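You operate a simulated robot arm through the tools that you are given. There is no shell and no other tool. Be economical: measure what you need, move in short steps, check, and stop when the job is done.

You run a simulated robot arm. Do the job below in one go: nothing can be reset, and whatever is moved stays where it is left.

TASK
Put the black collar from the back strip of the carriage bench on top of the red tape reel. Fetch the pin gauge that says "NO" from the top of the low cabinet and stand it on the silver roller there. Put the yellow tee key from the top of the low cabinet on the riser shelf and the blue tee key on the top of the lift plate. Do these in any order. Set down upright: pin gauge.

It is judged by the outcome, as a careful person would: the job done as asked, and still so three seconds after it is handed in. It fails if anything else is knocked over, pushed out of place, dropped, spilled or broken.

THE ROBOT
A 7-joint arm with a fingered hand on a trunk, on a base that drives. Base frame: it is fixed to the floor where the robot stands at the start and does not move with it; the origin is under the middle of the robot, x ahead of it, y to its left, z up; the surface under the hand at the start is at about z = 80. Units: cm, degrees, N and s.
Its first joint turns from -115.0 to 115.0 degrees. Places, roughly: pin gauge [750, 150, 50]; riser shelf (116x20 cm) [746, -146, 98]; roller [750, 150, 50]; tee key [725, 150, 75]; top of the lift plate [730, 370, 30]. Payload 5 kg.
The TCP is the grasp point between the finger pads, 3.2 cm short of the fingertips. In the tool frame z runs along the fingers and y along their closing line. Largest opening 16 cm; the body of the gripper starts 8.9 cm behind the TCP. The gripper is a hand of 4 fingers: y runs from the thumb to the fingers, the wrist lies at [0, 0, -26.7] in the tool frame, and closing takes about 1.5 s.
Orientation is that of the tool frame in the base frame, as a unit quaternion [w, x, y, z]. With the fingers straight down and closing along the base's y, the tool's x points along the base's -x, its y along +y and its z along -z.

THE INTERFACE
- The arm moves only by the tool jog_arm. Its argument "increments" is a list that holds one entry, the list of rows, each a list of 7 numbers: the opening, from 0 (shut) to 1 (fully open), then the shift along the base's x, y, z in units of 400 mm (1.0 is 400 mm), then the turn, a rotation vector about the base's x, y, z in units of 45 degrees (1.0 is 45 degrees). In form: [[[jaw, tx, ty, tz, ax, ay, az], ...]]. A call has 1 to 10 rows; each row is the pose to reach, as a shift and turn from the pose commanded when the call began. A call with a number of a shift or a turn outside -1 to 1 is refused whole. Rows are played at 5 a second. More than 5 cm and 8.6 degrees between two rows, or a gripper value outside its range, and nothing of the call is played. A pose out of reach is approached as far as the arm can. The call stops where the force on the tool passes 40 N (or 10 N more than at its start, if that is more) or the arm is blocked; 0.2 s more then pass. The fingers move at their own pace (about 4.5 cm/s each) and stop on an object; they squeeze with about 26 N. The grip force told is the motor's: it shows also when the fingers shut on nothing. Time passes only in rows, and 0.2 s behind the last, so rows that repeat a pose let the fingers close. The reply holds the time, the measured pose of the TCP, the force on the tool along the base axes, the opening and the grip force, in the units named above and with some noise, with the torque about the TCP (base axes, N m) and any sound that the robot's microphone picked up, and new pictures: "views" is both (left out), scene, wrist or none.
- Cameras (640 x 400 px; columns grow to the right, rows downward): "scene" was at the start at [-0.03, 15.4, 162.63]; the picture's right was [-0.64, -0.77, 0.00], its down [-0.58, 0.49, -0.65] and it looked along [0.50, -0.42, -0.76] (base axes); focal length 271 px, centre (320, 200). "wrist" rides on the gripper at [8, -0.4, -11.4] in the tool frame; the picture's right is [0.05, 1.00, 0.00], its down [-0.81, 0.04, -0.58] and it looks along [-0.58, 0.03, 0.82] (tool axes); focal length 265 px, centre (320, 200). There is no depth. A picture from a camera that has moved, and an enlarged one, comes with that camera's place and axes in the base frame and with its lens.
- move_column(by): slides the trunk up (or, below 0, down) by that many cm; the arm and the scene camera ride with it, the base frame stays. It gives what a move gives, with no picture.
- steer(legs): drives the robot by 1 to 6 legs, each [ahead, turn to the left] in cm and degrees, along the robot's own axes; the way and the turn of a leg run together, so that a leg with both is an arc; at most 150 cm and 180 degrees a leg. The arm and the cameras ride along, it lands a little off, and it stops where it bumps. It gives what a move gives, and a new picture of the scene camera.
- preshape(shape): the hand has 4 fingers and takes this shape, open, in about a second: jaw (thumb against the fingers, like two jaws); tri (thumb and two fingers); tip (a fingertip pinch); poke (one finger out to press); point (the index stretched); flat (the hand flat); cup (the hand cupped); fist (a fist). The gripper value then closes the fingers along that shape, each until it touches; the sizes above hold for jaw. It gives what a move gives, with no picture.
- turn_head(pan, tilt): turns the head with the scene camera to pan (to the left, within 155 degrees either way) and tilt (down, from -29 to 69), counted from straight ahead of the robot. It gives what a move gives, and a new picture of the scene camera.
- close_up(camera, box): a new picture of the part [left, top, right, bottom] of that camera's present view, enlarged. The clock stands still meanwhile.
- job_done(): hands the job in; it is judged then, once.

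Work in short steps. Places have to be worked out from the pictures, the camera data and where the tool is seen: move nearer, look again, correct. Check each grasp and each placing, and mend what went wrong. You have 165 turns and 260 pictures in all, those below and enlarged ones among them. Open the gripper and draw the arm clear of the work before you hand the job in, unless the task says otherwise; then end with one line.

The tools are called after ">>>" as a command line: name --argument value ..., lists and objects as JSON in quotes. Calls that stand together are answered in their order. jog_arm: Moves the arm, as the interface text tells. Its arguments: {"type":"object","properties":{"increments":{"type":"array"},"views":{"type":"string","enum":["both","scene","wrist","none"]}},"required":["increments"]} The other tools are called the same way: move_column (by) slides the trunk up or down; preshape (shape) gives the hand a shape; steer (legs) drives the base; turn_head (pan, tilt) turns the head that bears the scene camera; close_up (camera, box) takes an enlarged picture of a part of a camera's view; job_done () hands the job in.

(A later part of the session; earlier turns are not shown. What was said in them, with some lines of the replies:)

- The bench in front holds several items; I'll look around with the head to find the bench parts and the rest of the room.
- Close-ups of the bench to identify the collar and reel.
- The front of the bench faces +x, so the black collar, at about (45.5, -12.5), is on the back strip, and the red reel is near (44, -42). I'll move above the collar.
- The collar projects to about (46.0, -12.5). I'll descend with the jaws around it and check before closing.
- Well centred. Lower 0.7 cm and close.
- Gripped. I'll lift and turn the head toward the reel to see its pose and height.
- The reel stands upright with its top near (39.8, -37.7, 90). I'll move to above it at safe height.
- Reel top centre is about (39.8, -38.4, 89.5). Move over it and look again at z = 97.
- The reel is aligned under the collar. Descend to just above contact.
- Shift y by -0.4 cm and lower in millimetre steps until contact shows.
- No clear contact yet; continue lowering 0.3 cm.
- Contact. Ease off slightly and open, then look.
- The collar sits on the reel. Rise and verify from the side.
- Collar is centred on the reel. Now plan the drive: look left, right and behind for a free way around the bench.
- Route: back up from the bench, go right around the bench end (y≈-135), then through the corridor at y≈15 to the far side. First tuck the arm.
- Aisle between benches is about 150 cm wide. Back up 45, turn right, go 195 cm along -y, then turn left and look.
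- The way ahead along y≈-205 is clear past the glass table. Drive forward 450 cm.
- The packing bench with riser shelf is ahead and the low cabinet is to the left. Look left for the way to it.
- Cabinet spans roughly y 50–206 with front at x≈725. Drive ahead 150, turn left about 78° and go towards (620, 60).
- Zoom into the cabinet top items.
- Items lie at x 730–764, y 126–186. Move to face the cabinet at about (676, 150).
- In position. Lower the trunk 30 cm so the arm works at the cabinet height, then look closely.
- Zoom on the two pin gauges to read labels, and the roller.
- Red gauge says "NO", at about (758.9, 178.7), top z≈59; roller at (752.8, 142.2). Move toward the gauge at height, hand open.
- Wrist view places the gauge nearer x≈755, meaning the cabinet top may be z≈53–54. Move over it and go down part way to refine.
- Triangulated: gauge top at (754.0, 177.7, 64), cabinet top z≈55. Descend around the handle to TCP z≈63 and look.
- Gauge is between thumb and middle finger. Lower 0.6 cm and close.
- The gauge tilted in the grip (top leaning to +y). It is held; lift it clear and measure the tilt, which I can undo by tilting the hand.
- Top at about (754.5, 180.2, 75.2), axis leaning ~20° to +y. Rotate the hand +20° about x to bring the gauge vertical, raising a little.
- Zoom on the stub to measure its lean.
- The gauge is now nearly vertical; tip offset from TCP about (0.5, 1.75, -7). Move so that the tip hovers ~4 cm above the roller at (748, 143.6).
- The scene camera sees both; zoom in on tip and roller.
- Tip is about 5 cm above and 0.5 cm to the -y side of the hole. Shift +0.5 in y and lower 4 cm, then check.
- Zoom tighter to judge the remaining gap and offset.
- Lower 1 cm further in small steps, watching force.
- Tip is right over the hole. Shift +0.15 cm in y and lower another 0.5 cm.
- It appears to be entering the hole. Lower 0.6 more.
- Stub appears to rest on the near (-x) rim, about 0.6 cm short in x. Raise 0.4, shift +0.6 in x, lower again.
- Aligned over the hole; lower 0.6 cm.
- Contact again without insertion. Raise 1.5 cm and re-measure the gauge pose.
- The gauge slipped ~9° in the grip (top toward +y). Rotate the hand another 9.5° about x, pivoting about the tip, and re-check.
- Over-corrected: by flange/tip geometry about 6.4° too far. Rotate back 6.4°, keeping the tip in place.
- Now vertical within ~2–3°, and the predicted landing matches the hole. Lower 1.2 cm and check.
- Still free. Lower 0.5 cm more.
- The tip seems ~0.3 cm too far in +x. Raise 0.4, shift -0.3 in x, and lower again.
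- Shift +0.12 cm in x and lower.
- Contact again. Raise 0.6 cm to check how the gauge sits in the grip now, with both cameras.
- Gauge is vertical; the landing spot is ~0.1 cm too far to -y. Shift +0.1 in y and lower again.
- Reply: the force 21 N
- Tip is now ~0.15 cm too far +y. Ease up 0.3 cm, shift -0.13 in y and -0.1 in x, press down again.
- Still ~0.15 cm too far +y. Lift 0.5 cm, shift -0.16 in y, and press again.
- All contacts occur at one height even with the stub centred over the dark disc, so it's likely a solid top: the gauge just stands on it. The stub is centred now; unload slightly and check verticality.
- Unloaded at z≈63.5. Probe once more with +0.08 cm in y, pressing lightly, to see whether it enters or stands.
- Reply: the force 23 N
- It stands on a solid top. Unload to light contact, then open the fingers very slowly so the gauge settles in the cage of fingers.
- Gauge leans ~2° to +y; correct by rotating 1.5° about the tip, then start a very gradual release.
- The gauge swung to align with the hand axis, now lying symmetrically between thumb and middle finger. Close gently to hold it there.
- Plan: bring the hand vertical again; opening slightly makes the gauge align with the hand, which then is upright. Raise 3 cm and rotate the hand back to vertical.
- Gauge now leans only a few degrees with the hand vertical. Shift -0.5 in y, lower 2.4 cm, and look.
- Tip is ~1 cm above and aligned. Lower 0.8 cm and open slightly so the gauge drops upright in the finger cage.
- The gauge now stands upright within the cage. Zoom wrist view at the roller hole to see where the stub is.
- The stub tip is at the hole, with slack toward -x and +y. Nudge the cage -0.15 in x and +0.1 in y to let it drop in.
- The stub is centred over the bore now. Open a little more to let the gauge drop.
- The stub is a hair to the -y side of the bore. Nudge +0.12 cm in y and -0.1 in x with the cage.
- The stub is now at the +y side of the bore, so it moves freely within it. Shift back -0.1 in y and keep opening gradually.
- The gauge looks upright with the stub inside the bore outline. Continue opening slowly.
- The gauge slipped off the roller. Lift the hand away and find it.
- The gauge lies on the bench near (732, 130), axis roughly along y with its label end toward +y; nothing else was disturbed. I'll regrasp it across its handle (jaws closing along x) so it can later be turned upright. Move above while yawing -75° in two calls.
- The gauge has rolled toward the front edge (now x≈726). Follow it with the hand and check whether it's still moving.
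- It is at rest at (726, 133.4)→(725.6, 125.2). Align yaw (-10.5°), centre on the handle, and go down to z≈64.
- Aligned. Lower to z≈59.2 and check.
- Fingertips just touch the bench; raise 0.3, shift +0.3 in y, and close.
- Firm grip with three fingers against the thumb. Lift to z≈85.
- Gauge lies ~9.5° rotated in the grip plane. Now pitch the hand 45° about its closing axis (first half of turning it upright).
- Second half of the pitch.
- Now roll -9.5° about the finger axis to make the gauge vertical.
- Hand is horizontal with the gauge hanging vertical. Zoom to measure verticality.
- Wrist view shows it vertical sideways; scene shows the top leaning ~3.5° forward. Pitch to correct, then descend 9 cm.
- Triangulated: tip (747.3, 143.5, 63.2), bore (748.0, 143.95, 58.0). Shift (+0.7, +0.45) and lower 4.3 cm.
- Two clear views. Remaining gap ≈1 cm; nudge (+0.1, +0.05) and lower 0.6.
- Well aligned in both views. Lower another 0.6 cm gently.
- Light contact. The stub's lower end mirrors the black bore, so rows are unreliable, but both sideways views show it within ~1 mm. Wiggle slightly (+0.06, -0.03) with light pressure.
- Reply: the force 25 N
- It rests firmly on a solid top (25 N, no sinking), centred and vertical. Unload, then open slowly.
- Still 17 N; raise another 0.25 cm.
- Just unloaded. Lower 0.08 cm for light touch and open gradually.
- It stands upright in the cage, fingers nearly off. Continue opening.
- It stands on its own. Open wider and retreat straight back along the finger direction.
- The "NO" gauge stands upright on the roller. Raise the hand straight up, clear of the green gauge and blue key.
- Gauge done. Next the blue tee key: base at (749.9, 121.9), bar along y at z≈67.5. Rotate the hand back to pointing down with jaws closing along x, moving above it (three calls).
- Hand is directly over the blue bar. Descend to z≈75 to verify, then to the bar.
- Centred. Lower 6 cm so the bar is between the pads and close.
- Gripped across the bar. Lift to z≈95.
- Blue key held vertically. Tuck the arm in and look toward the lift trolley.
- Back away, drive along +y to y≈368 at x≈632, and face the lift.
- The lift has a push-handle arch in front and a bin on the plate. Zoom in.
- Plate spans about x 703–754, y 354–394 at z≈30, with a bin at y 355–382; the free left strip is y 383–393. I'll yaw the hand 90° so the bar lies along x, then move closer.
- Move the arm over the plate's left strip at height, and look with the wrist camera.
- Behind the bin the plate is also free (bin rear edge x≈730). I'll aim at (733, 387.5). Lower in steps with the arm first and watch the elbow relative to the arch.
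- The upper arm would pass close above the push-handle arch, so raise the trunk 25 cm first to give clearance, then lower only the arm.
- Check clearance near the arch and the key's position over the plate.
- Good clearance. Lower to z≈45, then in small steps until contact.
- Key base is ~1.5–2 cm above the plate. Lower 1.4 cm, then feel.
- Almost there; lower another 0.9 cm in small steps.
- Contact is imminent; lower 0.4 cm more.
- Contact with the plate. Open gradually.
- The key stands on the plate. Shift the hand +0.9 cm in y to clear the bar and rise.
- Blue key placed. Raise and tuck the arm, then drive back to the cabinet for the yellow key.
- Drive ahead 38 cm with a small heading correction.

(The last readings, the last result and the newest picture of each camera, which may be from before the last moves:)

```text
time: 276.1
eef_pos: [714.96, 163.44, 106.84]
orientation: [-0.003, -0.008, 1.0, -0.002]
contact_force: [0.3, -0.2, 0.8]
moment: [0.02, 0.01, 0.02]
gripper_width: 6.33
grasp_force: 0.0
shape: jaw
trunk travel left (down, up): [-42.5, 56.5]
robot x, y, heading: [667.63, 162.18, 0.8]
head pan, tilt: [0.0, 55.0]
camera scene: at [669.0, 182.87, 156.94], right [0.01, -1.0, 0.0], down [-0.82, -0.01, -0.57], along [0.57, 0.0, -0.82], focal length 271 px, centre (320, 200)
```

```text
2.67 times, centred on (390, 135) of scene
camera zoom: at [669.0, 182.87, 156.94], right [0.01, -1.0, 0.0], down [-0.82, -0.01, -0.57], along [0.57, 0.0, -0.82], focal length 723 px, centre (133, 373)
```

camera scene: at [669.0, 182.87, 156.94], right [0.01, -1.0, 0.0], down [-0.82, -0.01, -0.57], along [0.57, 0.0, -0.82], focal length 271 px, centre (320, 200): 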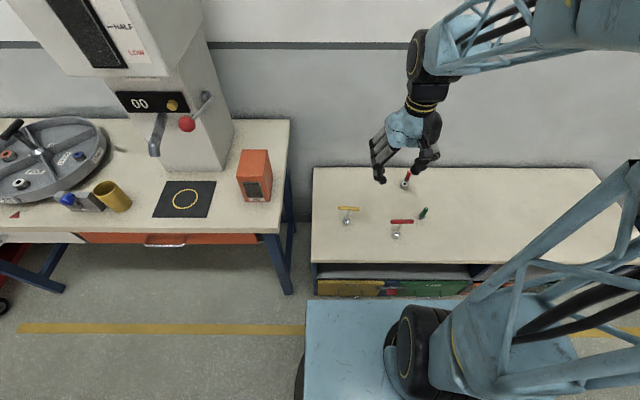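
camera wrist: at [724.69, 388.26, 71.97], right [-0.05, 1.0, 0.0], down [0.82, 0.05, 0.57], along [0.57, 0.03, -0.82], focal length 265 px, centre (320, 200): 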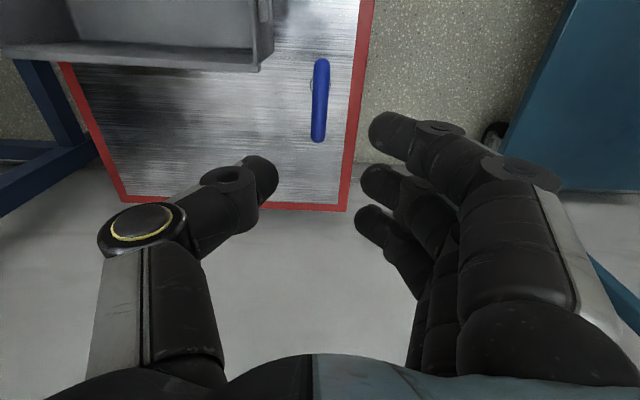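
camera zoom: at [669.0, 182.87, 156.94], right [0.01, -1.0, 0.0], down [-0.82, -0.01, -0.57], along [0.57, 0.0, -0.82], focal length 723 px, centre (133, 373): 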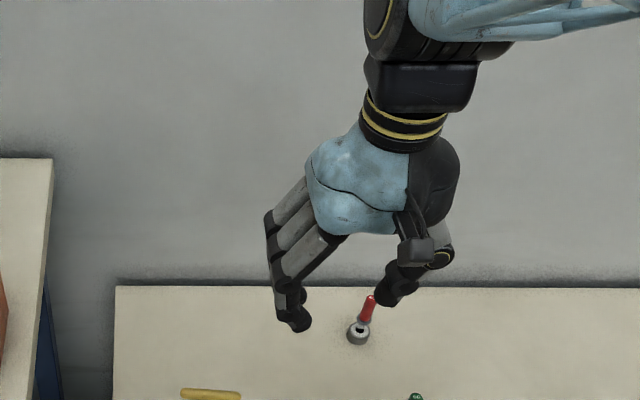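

Gauge still stands. Yellow bar centre ≈ (727.9, 171.9, 67.3). Yaw the hand -90° again and move above it.

>>> jog_arm --increments '[[[0.45, 0.05, 0.04, 0, 0, 0, -0.18], [0.45, 0.1, 0.08, 0, 0, 0, -0.36], [0.45, 0.15, 0.12, 0, 0, 0, -0.54], [0.45, 0.2, 0.16, 0, 0, 0, -0.72], [0.45, 0.26, 0.2, 0, 0, 0, -0.9]]]' --views "none"

>>> jog_arm --increments '[[[0.45, 0.02, 0.005, 0, 0, 0, -0.18], [0.45, 0.05, 0.01, -0.05, 0, 0, -0.36], [0.45, 0.06, 0.012, -0.12, 0, 0, -0.54], [0.45, 0.06, 0.012, -0.22, 0, 0, -0.72], [0.45, 0.06, 0.012, -0.32, 0, 0, -0.9], [0.45, 0.06, 0.012, -0.42, 0, 0, -1.0], [0.45, 0.06, 0.012, -0.5, 0, 0, -1.0]]]' --views "wrist"

```text
time: 277.3
eef_pos: [725.27, 171.2, 106.96]
orientation: [-0.003, 0.34, 0.94, -0.001]
contact_force: [-1.1, 0.3, 0.0]
moment: [0.03, 0.01, -0.02]
gripper_width: 7.16
grasp_force: 0.1
shape: jaw
trunk travel left (down, up): [-42.5, 56.5]
robot x, y, heading: [668.03, 162.31, 0.3]
head pan, tilt: [0.0, 55.0]
```

```text
time: 278.9
eef_pos: [727.77, 171.8, 86.77]
orientation: [-0.003, 0.673, 0.739, 0.0]
contact_force: [-0.4, -0.1, -0.8]
moment: [0.02, 0.01, 0.01]
gripper_width: 7.13
grasp_force: 0.1
shape: jaw
trunk travel left (down, up): [-42.5, 56.5]
robot x, y, heading: [668.12, 162.49, 0.5]
head pan, tilt: [0.0, 55.0]
camera wrist: at [726.56, 179.7, 98.29], right [0.99, 0.14, 0.0], down [0.12, -0.81, 0.57], along [0.08, -0.57, -0.82], focal length 265 px, centre (320, 200)
```

wrist: 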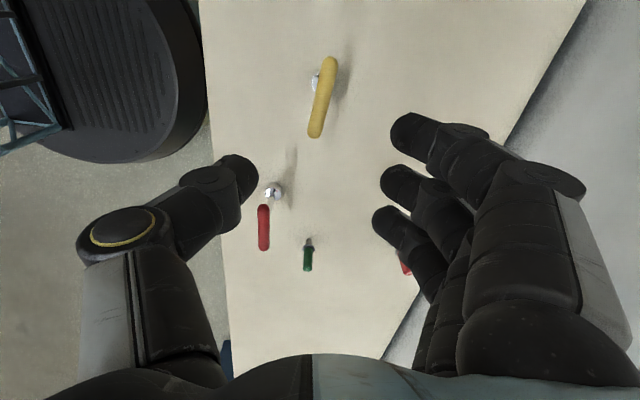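

Rotate -8.9° to align with the bar and lower to z≈68.2, then close.

>>> jog_arm --increments '[[[0.45, 0.002, 0, -0.05, 0, 0, -0.1], [0.45, 0.002, 0, -0.15, 0, 0, -0.198], [0.45, 0.002, 0, -0.25, 0, 0, -0.198], [0.4, 0.002, 0, -0.33, 0, 0, -0.198], [0.4, 0.002, 0, -0.33, 0, 0, -0.198]]]' --views "wrist"

```text
time: 280.1
eef_pos: [727.68, 171.8, 73.63]
orientation: [-0.003, 0.729, 0.685, 0.0]
contact_force: [0.0, 0.1, 0.4]
moment: [0.0, 0.01, 0.01]
gripper_width: 6.47
grasp_force: 0.0
shape: jaw
trunk travel left (down, up): [-42.5, 56.5]
robot x, y, heading: [667.96, 162.62, 0.3]
head pan, tilt: [0.0, 55.0]
camera wrist: at [727.66, 179.84, 85.19], right [1.0, -0.01, 0.0], down [-0.01, -0.82, 0.57], along [-0.01, -0.57, -0.82], focal length 265 px, centre (320, 200)
```

wrist: 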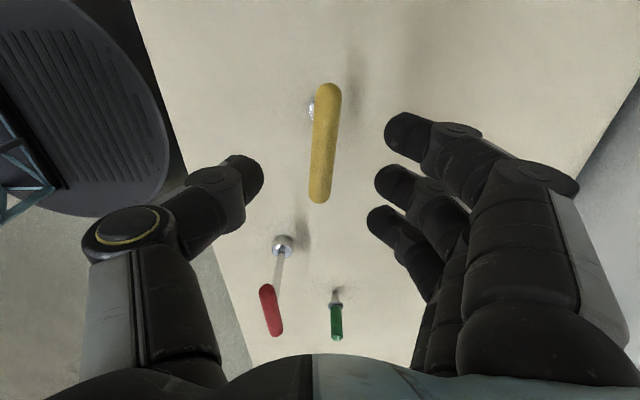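

Aligned. Lower to z≈68 and close.

>>> jog_arm --increments '[[[0.4, 0.001, 0, -0.07, 0, 0, 0], [0.35, 0.001, 0, -0.14, 0, 0, 0], [0.35, 0.001, 0, -0.14, 0, 0, 0], [0.2, 0.001, 0, -0.14, 0, 0, 0], [0.1, 0.001, 0, -0.14, 0, 0, 0], [0.0, 0.001, 0, -0.14, 0, 0, 0], [0.0, 0.001, 0, -0.14, 0, 0, 0], [0.0, 0.001, 0, -0.14, 0, 0, 0]]]' --views "wrist"

```text
time: 281.9
eef_pos: [727.8, 171.88, 68.01]
orientation: [-0.004, 0.729, 0.685, 0.0]
contact_force: [0.6, -0.4, 0.2]
moment: [-0.01, -0.02, 0.05]
gripper_width: 0.15
grasp_force: 26.3
shape: jaw
trunk travel left (down, up): [-42.5, 56.5]
robot x, y, heading: [668.05, 162.47, 0.3]
head pan, tilt: [0.0, 55.0]
camera wrist: at [727.72, 179.89, 79.49], right [1.0, -0.01, 0.0], down [-0.01, -0.82, 0.57], along [-0.01, -0.57, -0.82], focal length 265 px, centre (320, 200)
```

wrist: 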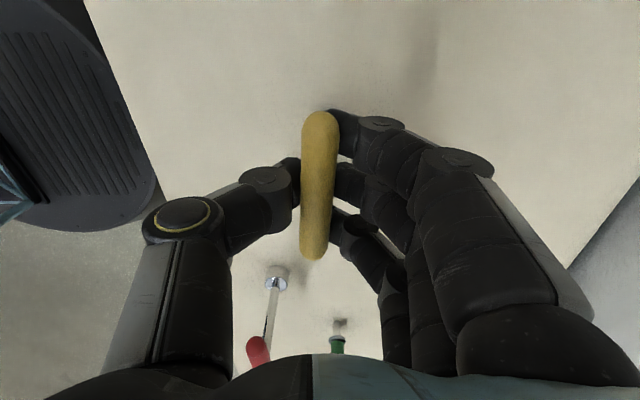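

Gripped. Lift and tuck.

>>> jog_arm --increments '[[[0.0, 0, 0, 0.06, 0, 0, 0], [0.0, 0, 0, 0.16, 0, 0, 0], [0.0, 0, 0, 0.28, 0, 0, 0], [0.0, 0, 0, 0.4, 0, 0, 0], [0.0, 0, 0, 0.52, 0, 0, 0], [0.0, 0, 0, 0.64, 0, 0, 0], [0.0, -0.05, -0.04, 0.75, 0, 0, 0], [0.0, -0.12, -0.08, 0.85, 0, 0, 0], [0.0, -0.2, -0.12, 0.93, 0, 0, 0], [0.0, -0.28, -0.2, 0.98, 0, 0, 0]]]' --views "scene"

```text
refused: row 7 steps farther than a row can; nothing moved
```

Reduce the step sizes and repeat.

>>> jog_arm --increments '[[[0.0, 0, 0, 0.06, 0, 0, 0], [0.0, 0, 0, 0.17, 0, 0, 0], [0.0, 0, 0, 0.29, 0, 0, 0], [0.0, 0, 0, 0.41, 0, 0, 0], [0.0, 0, 0, 0.53, 0, 0, 0], [0.0, 0, 0, 0.65, 0, 0, 0], [0.0, 0, 0, 0.76, 0, 0, 0], [0.0, -0.05, -0.04, 0.85, 0, 0, 0], [0.0, -0.11, -0.09, 0.91, 0, 0, 0], [0.0, -0.19, -0.15, 0.95, 0, 0, 0]]]' --views "scene"

>>> close_up --camera "scene" --box '[300, 60, 520, 260]'

```text
time: 284.1
eef_pos: [719.94, 165.89, 106.06]
orientation: [-0.004, 0.728, 0.685, 0.001]
contact_force: [0.4, 0.2, -1.7]
moment: [-0.01, 0.01, -0.03]
gripper_width: 0.14
grasp_force: 26.1
shape: jaw
trunk travel left (down, up): [-42.5, 56.5]
robot x, y, heading: [667.9, 162.69, 0.5]
head pan, tilt: [0.0, 55.0]
camera scene: at [668.99, 182.86, 156.94], right [0.01, -1.0, 0.0], down [-0.82, -0.01, -0.57], along [0.57, 0.0, -0.82], focal length 271 px, centre (320, 200)
```

scene: 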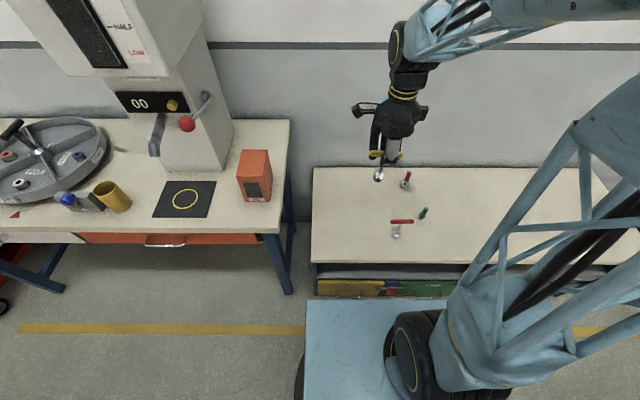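

```text
2.00 times, centred on (410, 160) of scene
camera zoom: at [668.99, 182.86, 156.94], right [0.01, -1.0, 0.0], down [-0.82, -0.01, -0.57], along [0.57, 0.0, -0.82], focal length 542 px, centre (140, 280)
```

zoom: 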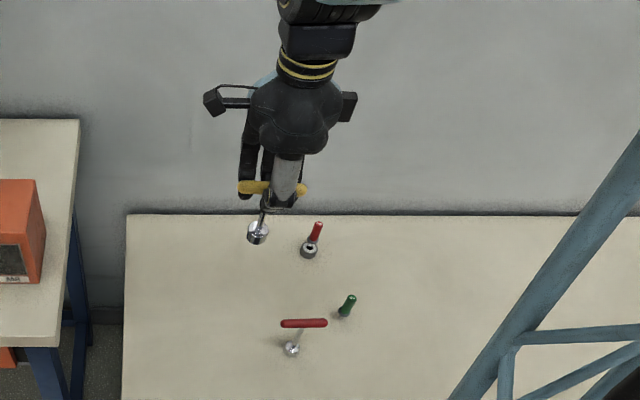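

Good. Raise the trunk 20 cm and drive to the packing bench.

>>> move_column --by 20

>>> steer --legs '[[-42, 0], [0, -90], [145, 0], [145, 0], [0, 90]]'

>>> turn_head --pan 0 --tilt 30

```text
time: 286.2
eef_pos: [719.95, 166.06, 126.02]
orientation: [-0.004, 0.729, 0.685, 0.0]
contact_force: [1.0, -0.1, -1.7]
moment: [0.02, 0.0, 0.03]
gripper_width: 0.14
grasp_force: 26.2
shape: jaw
trunk travel left (down, up): [-62.5, 36.5]
robot x, y, heading: [668.07, 162.33, 0.1]
head pan, tilt: [0.0, 55.0]
```

```text
time: 310.6
eef_pos: [671.97, -126.44, 125.95]
orientation: [-0.003, 0.74, 0.673, 0.001]
contact_force: [0.4, -0.3, -2.2]
moment: [0.02, 0.01, -0.03]
gripper_width: 0.1
grasp_force: 25.9
shape: jaw
trunk travel left (down, up): [-62.5, 36.5]
robot x, y, heading: [619.71, -128.22, -1.6]
head pan, tilt: [0.0, 55.0]
camera scene: at [621.52, -107.75, 176.93], right [-0.03, -1.0, 0.0], down [-0.82, 0.02, -0.57], along [0.57, -0.02, -0.82], focal length 271 px, centre (320, 200)
```

scene: 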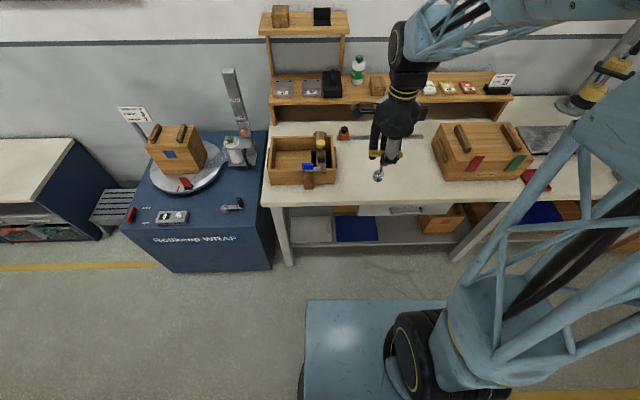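

```text
time: 311.4
eef_pos: [671.97, -126.48, 126.01]
orientation: [-0.003, 0.74, 0.672, 0.0]
contact_force: [0.4, 0.3, -2.0]
moment: [0.01, 0.0, 0.02]
gripper_width: 0.11
grasp_force: 26.1
shape: jaw
trunk travel left (down, up): [-62.5, 36.5]
robot x, y, heading: [619.81, -128.25, -1.5]
head pan, tilt: [0.0, 30.0]
camera scene: at [623.35, -107.82, 180.53], right [-0.03, -1.0, 0.0], down [-0.5, 0.01, -0.87], along [0.87, -0.02, -0.5], focal length 271 px, centre (320, 200)
```

scene: 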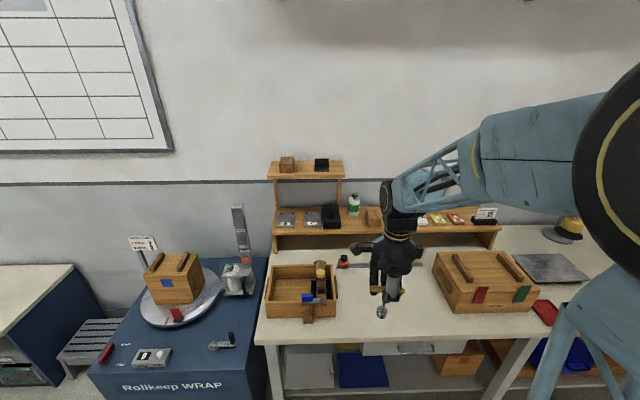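

Zoom on the riser shelf to find a free spot.

>>> close_up --camera "scene" --box '[260, 150, 510, 260]'

```text
2.56 times, centred on (385, 205) of scene
camera zoom: at [623.35, -107.82, 180.53], right [-0.03, -1.0, 0.0], down [-0.5, 0.01, -0.87], along [0.87, -0.02, -0.5], focal length 694 px, centre (154, 187)
```

zoom: 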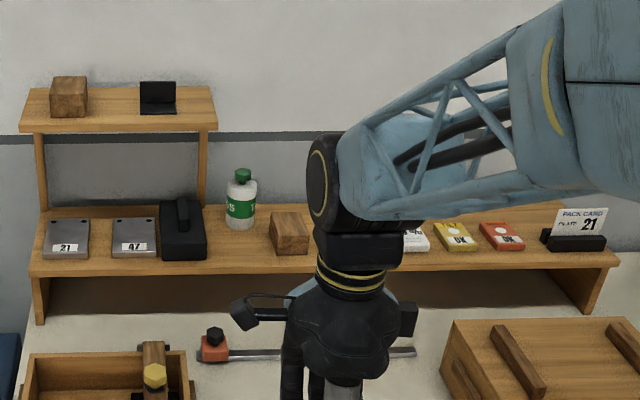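

There's a gap on the riser shelf around y≈-151 (x 734–754). Move the base closer and to the right: to about (651, -145).

>>> steer --legs '[[0, -28], [35, 0], [0, 29.5]]'

>>> turn_head --pan -10 --tilt 35

```text
time: 316.7
eef_pos: [702.32, -142.48, 125.94]
orientation: [-0.004, 0.732, 0.681, 0.0]
contact_force: [0.0, 0.1, -1.7]
moment: [-0.03, 0.03, 0.01]
gripper_width: 0.09
grasp_force: 26.0
shape: jaw
trunk travel left (down, up): [-62.5, 36.5]
robot x, y, heading: [650.12, -145.45, -0.2]
head pan, tilt: [0.0, 30.0]
camera scene: at [653.4, -125.03, 180.53], right [0.0, -1.0, 0.0], down [-0.5, 0.0, -0.87], along [0.87, 0.0, -0.5], focal length 271 px, centre (320, 200)
```

scene: 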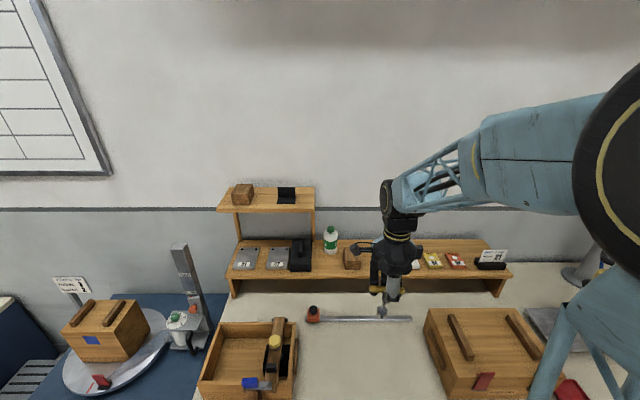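

```text
time: 317.4
eef_pos: [702.35, -142.53, 126.04]
orientation: [-0.004, 0.732, 0.682, 0.001]
contact_force: [0.0, 0.2, -2.4]
moment: [0.0, 0.02, 0.01]
gripper_width: 0.11
grasp_force: 26.1
shape: jaw
trunk travel left (down, up): [-62.5, 36.5]
robot x, y, heading: [649.93, -145.77, -0.2]
head pan, tilt: [-10.0, 35.0]
camera scene: at [653.02, -126.57, 179.76], right [-0.18, -0.98, 0.0], down [-0.56, 0.1, -0.82], along [0.81, -0.14, -0.57], focal length 271 px, centre (320, 200)
```

scene: 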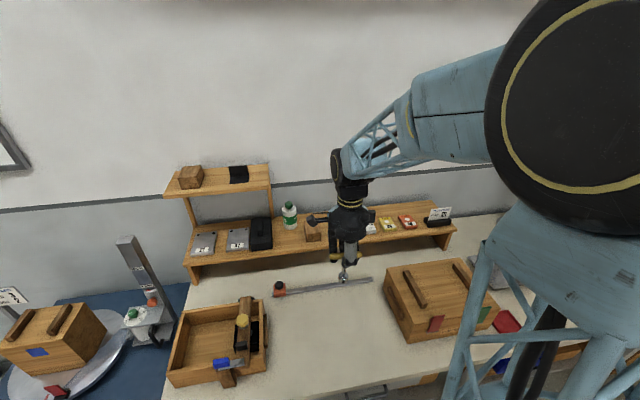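

Move the hand forward over the shelf at z≈132 and look with the wrist camera.

>>> jog_arm --increments '[[[0.0, 0.04, -0.01, 0.06, 0, 0, 0], [0.0, 0.12, -0.03, 0.12, 0, 0, 0], [0.0, 0.22, -0.05, 0.16, 0, 0, 0], [0.0, 0.32, -0.07, 0.16, 0, 0, 0], [0.0, 0.42, -0.1, 0.16, 0, 0, 0], [0.0, 0.53, -0.13, 0.16, 0, 0, 0], [0.0, 0.64, -0.16, 0.16, 0, 0, 0], [0.0, 0.75, -0.18, 0.16, 0, 0, 0]]]'

```text
time: 319.2
eef_pos: [732.61, -149.74, 132.22]
orientation: [-0.004, 0.733, 0.681, 0.001]
contact_force: [1.3, 0.2, -1.4]
moment: [-0.02, 0.03, -0.02]
gripper_width: 0.09
grasp_force: 26.3
shape: jaw
trunk travel left (down, up): [-62.5, 36.5]
robot x, y, heading: [649.81, -145.08, -0.2]
head pan, tilt: [-10.0, 35.0]
camera scene: at [653.23, -126.61, 179.74], right [-0.18, -0.98, 0.0], down [-0.57, 0.1, -0.82], along [0.8, -0.15, -0.58], focal length 271 px, centre (320, 200)
camera wrist: at [732.74, -141.8, 143.72], right [1.0, -0.02, -0.01], down [-0.01, -0.82, 0.57], along [-0.02, -0.57, -0.82], focal length 265 px, centre (320, 200)
```

scene: 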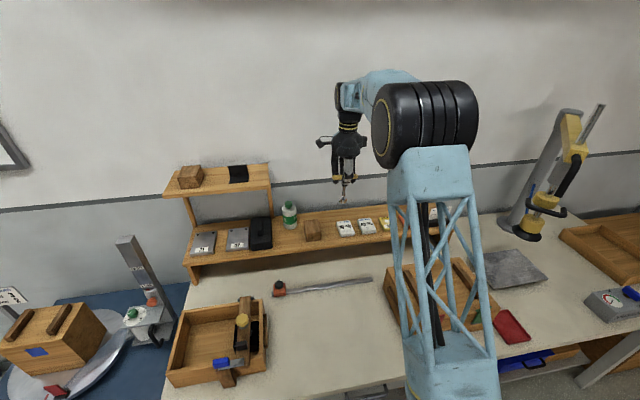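
wrist: 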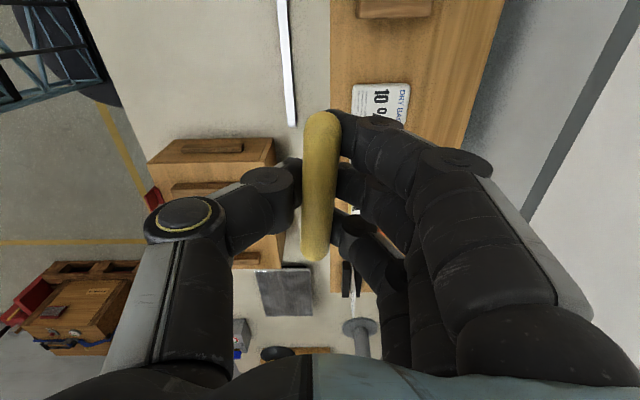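

Zoom on the shelf now that it's visible.

>>> close_up --camera "scene" --box '[270, 180, 430, 280]'

>>> close_up --camera "wrist" --box '[300, 0, 540, 150]'

```text
4.00 times, centred on (350, 230) of scene
camera zoom: at [653.23, -126.61, 179.74], right [-0.18, -0.98, 0.0], down [-0.57, 0.1, -0.82], along [0.8, -0.15, -0.58], focal length 1085 px, centre (200, 80)
```

zoom: 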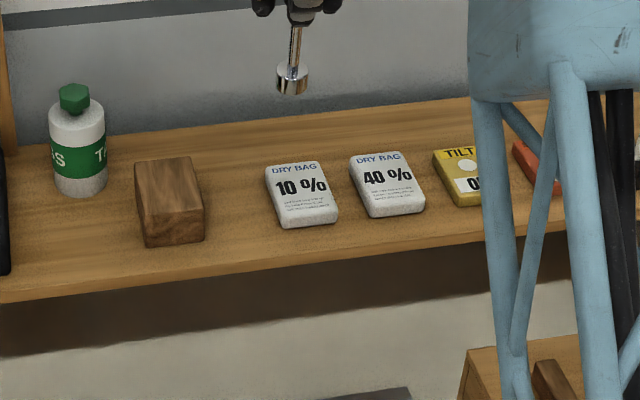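

```text
2.67 times, centred on (420, 75) of wrist
camera zoom: at [732.74, -141.8, 143.72], right [1.0, -0.02, -0.01], down [-0.01, -0.82, 0.57], along [-0.02, -0.57, -0.82], focal length 708 px, centre (53, 533)
```

zoom: 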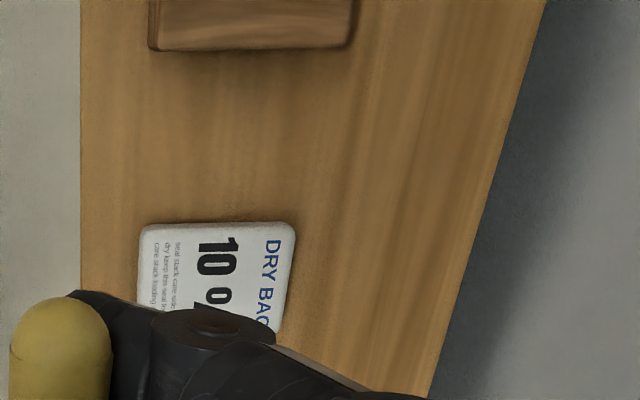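

Free gap y -142.3…-150.9 at shelf x 734–756. Target (742, -146.6); move over and lower to z≈114.

>>> jog_arm --increments '[[[0.0, 0.08, 0.03, 0, 0, 0, 0], [0.0, 0.16, 0.06, 0, 0, 0, 0], [0.0, 0.235, 0.078, -0.03, 0, 0, 0], [0.0, 0.235, 0.078, -0.14, 0, 0, 0], [0.0, 0.235, 0.078, -0.25, 0, 0, 0], [0.0, 0.235, 0.078, -0.36, 0, 0, 0], [0.0, 0.235, 0.078, -0.44, 0, 0, 0], [0.0, 0.235, 0.078, -0.44, 0, 0, 0]]]'

>>> close_up --camera "scene" --box '[270, 180, 430, 280]'

```text
time: 321.0
eef_pos: [741.65, -146.64, 114.9]
orientation: [-0.003, 0.732, 0.681, 0.001]
contact_force: [0.0, 0.0, -1.5]
moment: [0.0, 0.01, 0.03]
gripper_width: 0.1
grasp_force: 26.3
shape: jaw
trunk travel left (down, up): [-62.5, 36.5]
robot x, y, heading: [650.27, -145.66, -0.2]
head pan, tilt: [-10.0, 35.0]
camera scene: at [653.02, -126.59, 179.76], right [-0.18, -0.98, 0.0], down [-0.56, 0.1, -0.82], along [0.81, -0.15, -0.57], focal length 271 px, centre (320, 200)
camera wrist: at [741.71, -138.6, 126.34], right [1.0, -0.02, 0.0], down [-0.01, -0.82, 0.57], along [-0.02, -0.57, -0.82], focal length 265 px, centre (320, 200)
```

scene: 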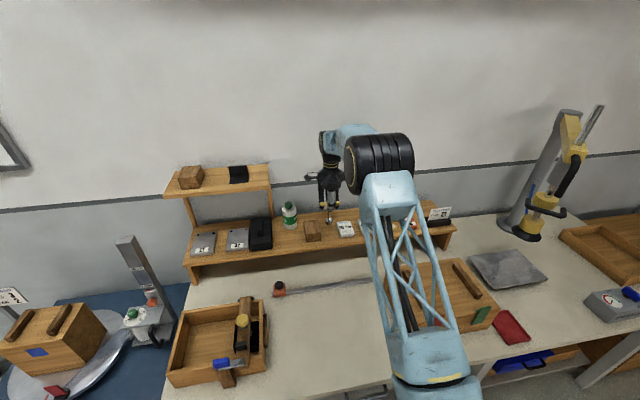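
wrist: 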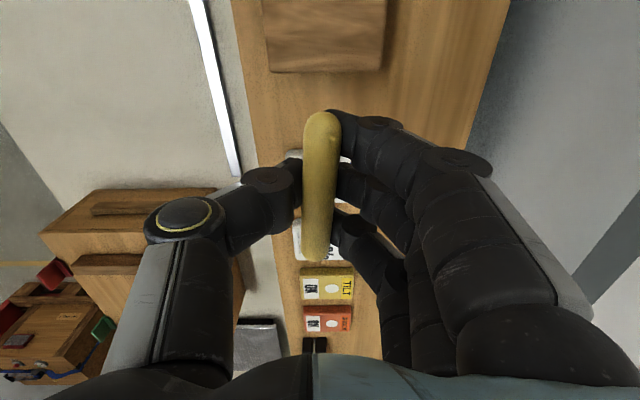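

```text
4.00 times, centred on (350, 230) of scene
camera zoom: at [653.02, -126.59, 179.76], right [-0.18, -0.98, 0.0], down [-0.56, 0.1, -0.82], along [0.81, -0.15, -0.57], focal length 1085 px, centre (200, 80)
```

zoom: 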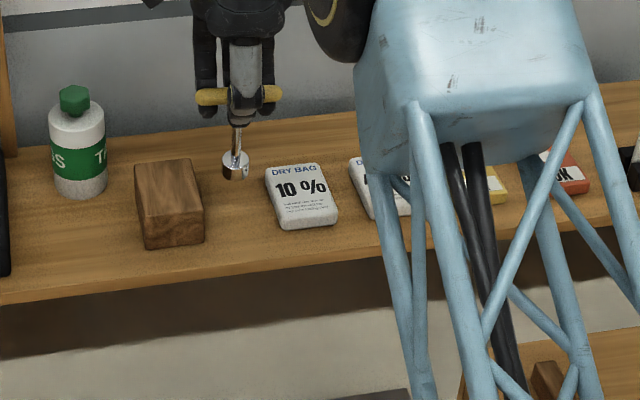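

Centred over the gap. Lower 3.6 cm and look.

>>> jog_arm --increments '[[[0.0, 0, 0, -0.03, 0, 0, 0], [0.0, 0, 0, -0.06, 0, 0, 0], [0.0, 0, 0, -0.09, 0, 0, 0], [0.0, 0, 0, -0.09, 0, 0, 0]]]' --views "none"

>>> close_up --camera "scene" --box '[290, 190, 390, 260]'

```text
time: 322.0
eef_pos: [741.79, -146.5, 111.24]
orientation: [-0.003, 0.732, 0.681, 0.001]
contact_force: [-0.3, -0.4, -1.6]
moment: [0.03, 0.03, 0.02]
gripper_width: 0.13
grasp_force: 26.0
shape: jaw
trunk travel left (down, up): [-62.5, 36.5]
robot x, y, heading: [650.19, -145.41, -0.1]
head pan, tilt: [-10.0, 35.0]
```

```text
5.71 times, centred on (340, 225) of scene
camera zoom: at [653.04, -126.59, 179.76], right [-0.18, -0.98, 0.0], down [-0.56, 0.1, -0.82], along [0.81, -0.15, -0.57], focal length 1549 px, centre (206, 57)
```

zoom: 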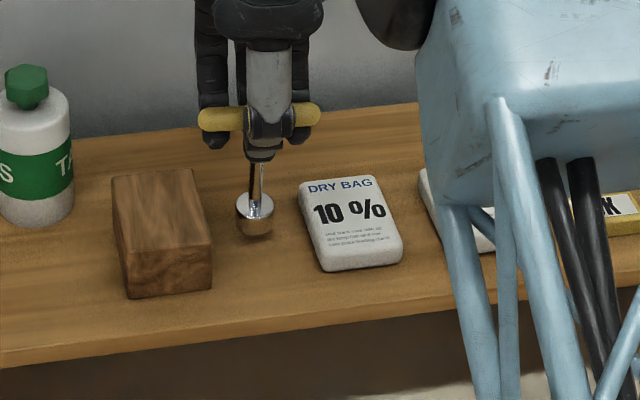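

Nearly touching between the block and the bag. Lower 0.8 cm more in small steps.

>>> jog_arm --increments '[[[0.0, 0, 0, -0.007, 0, 0, 0], [0.0, 0, 0, -0.013, 0, 0, 0], [0.0, 0, 0, -0.02, 0, 0, 0], [0.0, 0, 0, -0.02, 0, 0, 0]]]' --views "none"

```text
time: 323.0
eef_pos: [741.83, -146.69, 110.49]
orientation: [-0.004, 0.732, 0.681, -0.001]
contact_force: [0.0, -0.5, -1.0]
moment: [0.0, -0.03, -0.03]
gripper_width: 0.1
grasp_force: 26.2
shape: jaw
trunk travel left (down, up): [-62.5, 36.5]
robot x, y, heading: [650.36, -145.6, 0.0]
head pan, tilt: [-10.0, 35.0]
```

No contact yet; continue 0.5 cm.

>>> jog_arm --increments '[[[0.0, 0, 0, -0.005, 0, 0, 0], [0.0, 0, 0, -0.01, 0, 0, 0], [0.0, 0, 0, -0.0125, 0, 0, 0], [0.0, 0, 0, -0.0125, 0, 0, 0]]]' --views "none"

>>> close_up --camera "scene" --box '[310, 210, 370, 252]'

```text
time: 324.0
eef_pos: [741.81, -146.55, 109.88]
orientation: [-0.003, 0.732, 0.681, -0.001]
contact_force: [-0.6, 0.3, -1.4]
moment: [-0.02, 0.03, 0.03]
gripper_width: 0.12
grasp_force: 25.8
shape: jaw
trunk travel left (down, up): [-62.5, 36.5]
robot x, y, heading: [650.24, -145.55, -0.4]
head pan, tilt: [-10.0, 35.0]
```

```text
9.52 times, centred on (340, 231) of scene
camera zoom: at [653.05, -126.59, 179.76], right [-0.18, -0.98, 0.0], down [-0.56, 0.1, -0.82], along [0.81, -0.15, -0.57], focal length 2582 px, centre (130, -95)
```

zoom: 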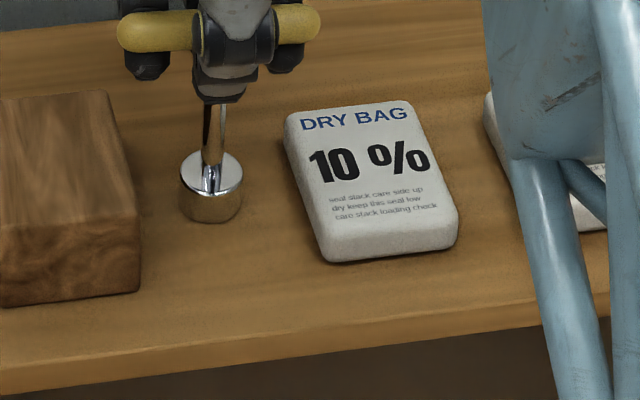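

Looks about to touch; lower another 0.4 cm.

>>> jog_arm --increments '[[[0.0, 0, 0, -0.005, 0, 0, 0], [0.0, 0, 0, -0.01, 0, 0, 0], [0.0, 0, 0, -0.01, 0, 0, 0]]]' --views "none"

```text
time: 324.8
eef_pos: [741.93, -146.58, 109.59]
orientation: [-0.001, 0.733, 0.681, 0.0]
contact_force: [0.8, 0.6, 13.6]
moment: [0.02, 0.01, -0.04]
gripper_width: 0.18
grasp_force: 26.1
shape: jaw
trunk travel left (down, up): [-62.5, 36.5]
robot x, y, heading: [649.84, -145.45, -0.3]
head pan, tilt: [-10.0, 35.0]
```

Contact (14 N). Ease off 0.2 cm and open gradually.

>>> jog_arm --increments '[[[0.0, 0, 0, 0.005, 0, 0, 0], [0.0, 0, 0, 0.005, 0, 0, 0], [0.05, 0, 0, 0.005, 0, 0, 0], [0.08, 0, 0, 0.005, 0, 0, 0], [0.12, 0, 0, 0.005, 0, 0, 0], [0.18, 0, 0, 0.005, 0, 0, 0], [0.24, 0, 0, 0.005, 0, 0, 0], [0.28, 0, 0, 0.005, 0, 0, 0]]]' --views "wrist"

>>> close_up --camera "scene" --box '[310, 190, 390, 250]'

```text
time: 326.6
eef_pos: [741.8, -146.55, 109.59]
orientation: [-0.003, 0.732, 0.681, 0.002]
contact_force: [0.1, 0.2, -0.9]
moment: [0.02, -0.02, 0.02]
gripper_width: 4.42
grasp_force: 0.1
shape: jaw
trunk travel left (down, up): [-62.5, 36.5]
robot x, y, heading: [650.25, -145.65, -0.0]
head pan, tilt: [-10.0, 35.0]
camera wrist: at [741.83, -138.59, 121.19], right [1.0, -0.02, 0.0], down [-0.01, -0.82, 0.57], along [-0.02, -0.57, -0.82], focal length 265 px, centre (320, 200)
```

wrist: 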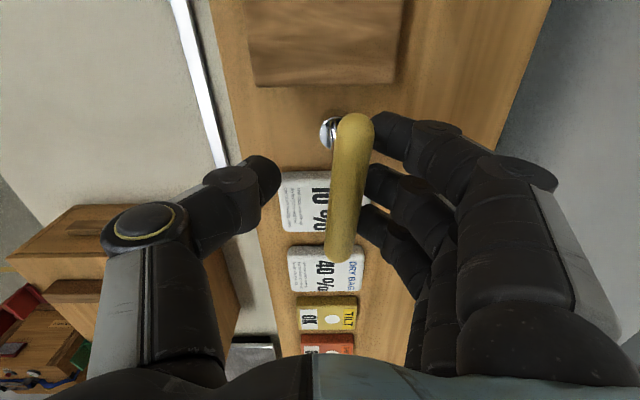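

```text
6.67 times, centred on (350, 220) of scene
camera zoom: at [653.03, -126.59, 179.76], right [-0.18, -0.98, 0.0], down [-0.56, 0.1, -0.82], along [0.81, -0.15, -0.57], focal length 1808 px, centre (120, 67)
```

zoom: 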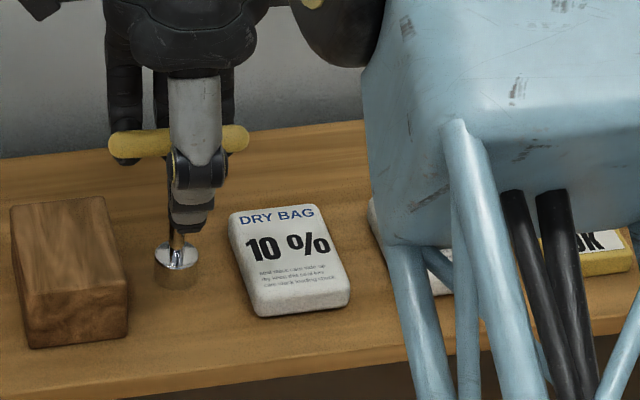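

Key stands; its bar is near the fingers. Shift the hand +1.1 cm in x and rise.

>>> jog_arm --increments '[[[0.28, 0.014, 0, 0, 0, 0, 0], [0.3, 0.028, 0, 0, 0, 0, 0], [0.32, 0.028, 0, 0.04, 0, 0, 0], [0.32, 0.028, 0, 0.1, 0, 0, 0], [0.32, 0.028, 0, 0.2, 0, 0, 0], [0.32, 0.028, 0, 0.32, 0, 0, 0], [0.32, 0.028, 0, 0.44, 0, 0, 0]]]' --views "wrist"

>>> close_up --camera "scene" --box '[290, 180, 410, 260]'

```text
time: 328.2
eef_pos: [743.12, -146.5, 127.29]
orientation: [-0.003, 0.733, 0.681, 0.0]
contact_force: [0.1, -0.2, -1.9]
moment: [0.01, 0.01, 0.0]
gripper_width: 5.07
grasp_force: 0.1
shape: jaw
trunk travel left (down, up): [-62.5, 36.5]
robot x, y, heading: [650.41, -145.27, -0.4]
head pan, tilt: [-10.0, 35.0]
camera wrist: at [743.1, -138.38, 138.89], right [1.0, -0.02, 0.0], down [-0.02, -0.82, 0.57], along [-0.02, -0.57, -0.82], focal length 265 px, centre (320, 200)
```

wrist: 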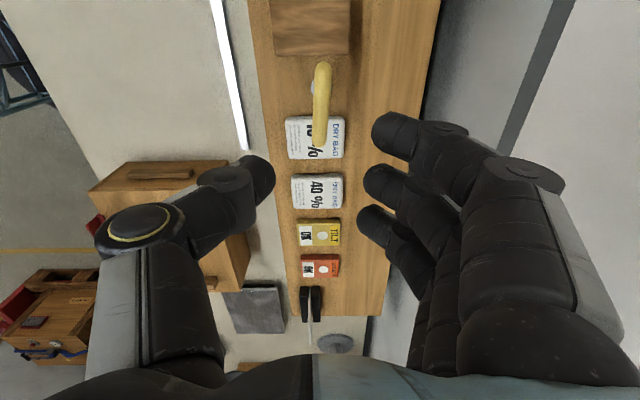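

```text
5.00 times, centred on (350, 220) of scene
camera zoom: at [652.97, -126.59, 179.76], right [-0.18, -0.98, 0.0], down [-0.56, 0.1, -0.82], along [0.81, -0.15, -0.57], focal length 1356 px, centre (170, 100)
```

zoom: 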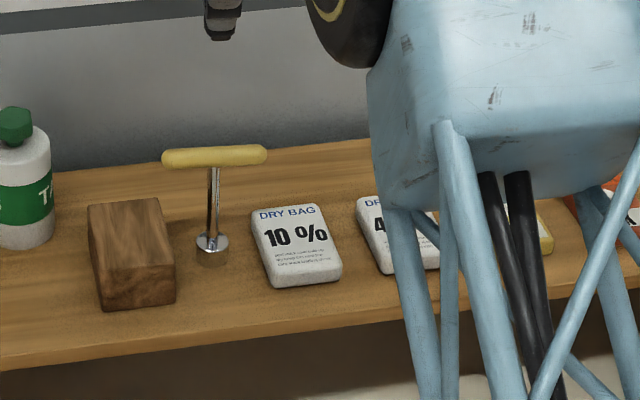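

Yellow key stands on the riser shelf. Draw the arm up and back, and back the base away.

>>> jog_arm --increments '[[[0.32, 0, 0, 0.1, 0, 0, 0], [0.32, -0.06, 0, 0.16, 0, 0, 0], [0.32, -0.16, 0, 0.2, 0, 0, 0], [0.32, -0.28, 0, 0.2, 0, 0, 0], [0.32, -0.4, 0, 0.2, 0, 0, 0], [0.32, -0.52, 0, 0.2, 0, 0, 0], [0.32, -0.64, 0, 0.2, 0, 0, 0], [0.32, -0.76, 0, 0.2, 0, 0, 0], [0.32, -0.88, 0, 0.2, 0, 0, 0], [0.32, -0.98, 0, 0.2, 0, 0, 0]]]' --views "none"

>>> steer --legs '[[-35, 0]]'

>>> turn_head --pan 60 --tilt 25

>>> close_up --camera "scene" --box '[240, 120, 400, 220]'

```text
time: 330.4
eef_pos: [703.53, -146.48, 135.33]
orientation: [-0.003, 0.732, 0.681, 0.001]
contact_force: [0.3, 0.7, 0.5]
moment: [-0.02, -0.02, -0.02]
gripper_width: 5.07
grasp_force: 0.0
shape: jaw
trunk travel left (down, up): [-62.5, 36.5]
robot x, y, heading: [649.78, -145.7, -0.2]
head pan, tilt: [-10.0, 35.0]
```

```text
time: 332.6
eef_pos: [668.81, -146.4, 135.3]
orientation: [-0.003, 0.732, 0.682, 0.001]
contact_force: [0.5, -0.3, 0.0]
moment: [0.01, -0.07, 0.02]
gripper_width: 5.06
grasp_force: 0.1
shape: jaw
trunk travel left (down, up): [-62.5, 36.5]
robot x, y, heading: [615.32, -144.91, -0.2]
head pan, tilt: [-10.0, 35.0]
camera scene: at [618.04, -126.47, 179.76], right [-0.18, -0.98, 0.0], down [-0.56, 0.1, -0.82], along [0.81, -0.14, -0.57], focal length 271 px, centre (320, 200)
```

scene: 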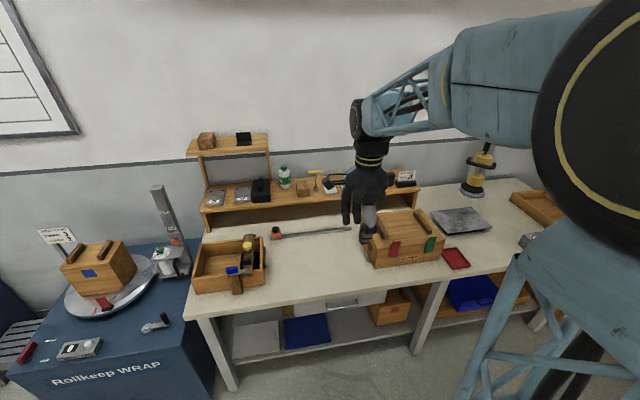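

```text
time: 334.1
eef_pos: [668.88, -146.32, 135.31]
orientation: [-0.003, 0.731, 0.682, 0.001]
contact_force: [1.0, 0.6, -0.1]
moment: [0.0, 0.03, 0.04]
gripper_width: 5.09
grasp_force: 0.1
shape: jaw
trunk travel left (down, up): [-62.5, 36.5]
robot x, y, heading: [615.34, -145.37, 0.0]
head pan, tilt: [60.0, 25.0]
camera scene: at [614.11, -116.95, 181.33], right [0.86, -0.5, 0.0], down [-0.21, -0.37, -0.91], along [0.46, 0.78, -0.42], focal length 271 px, centre (320, 200)
```

scene: 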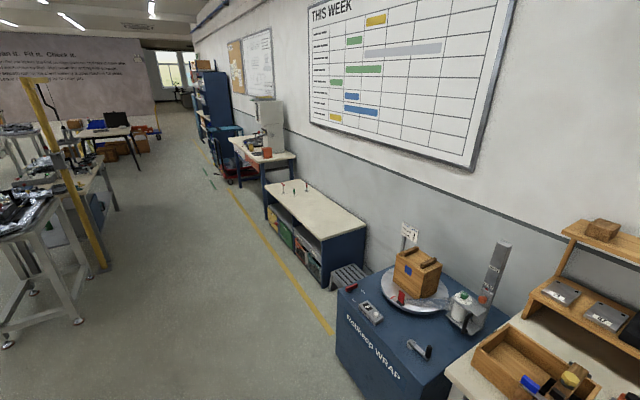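

```text
4.00 times, centred on (320, 170) of scene
camera zoom: at [614.11, -116.95, 181.33], right [0.86, -0.5, 0.0], down [-0.21, -0.37, -0.91], along [0.46, 0.78, -0.42], focal length 1085 px, centre (320, 320)
```

zoom: 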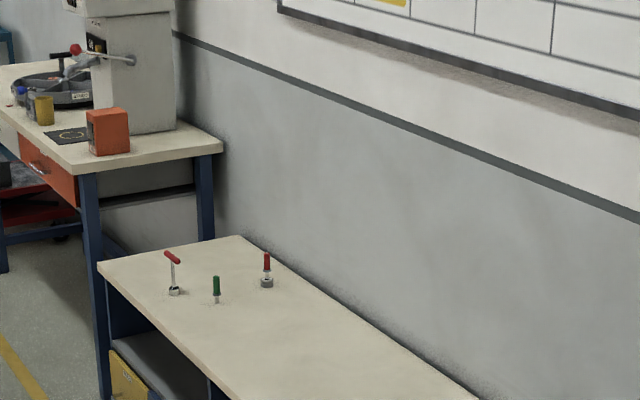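

The "NO" gauge stands on the roller, and both keys and the collar are placed. The hand is open and clear, so I'm handing the job in.

>>> job_done

```text
The job is handed in.
```

The job is handed in with all four items placed: the black collar is on the red tape reel, the "NO" gauge is upright on the silver roller, the yellow tee key is on the riser shelf and the blue tee key is on the lift plate. The gauge slipped onto the cabinet top on the first try and was picked up again; I saw nothing else disturbed.
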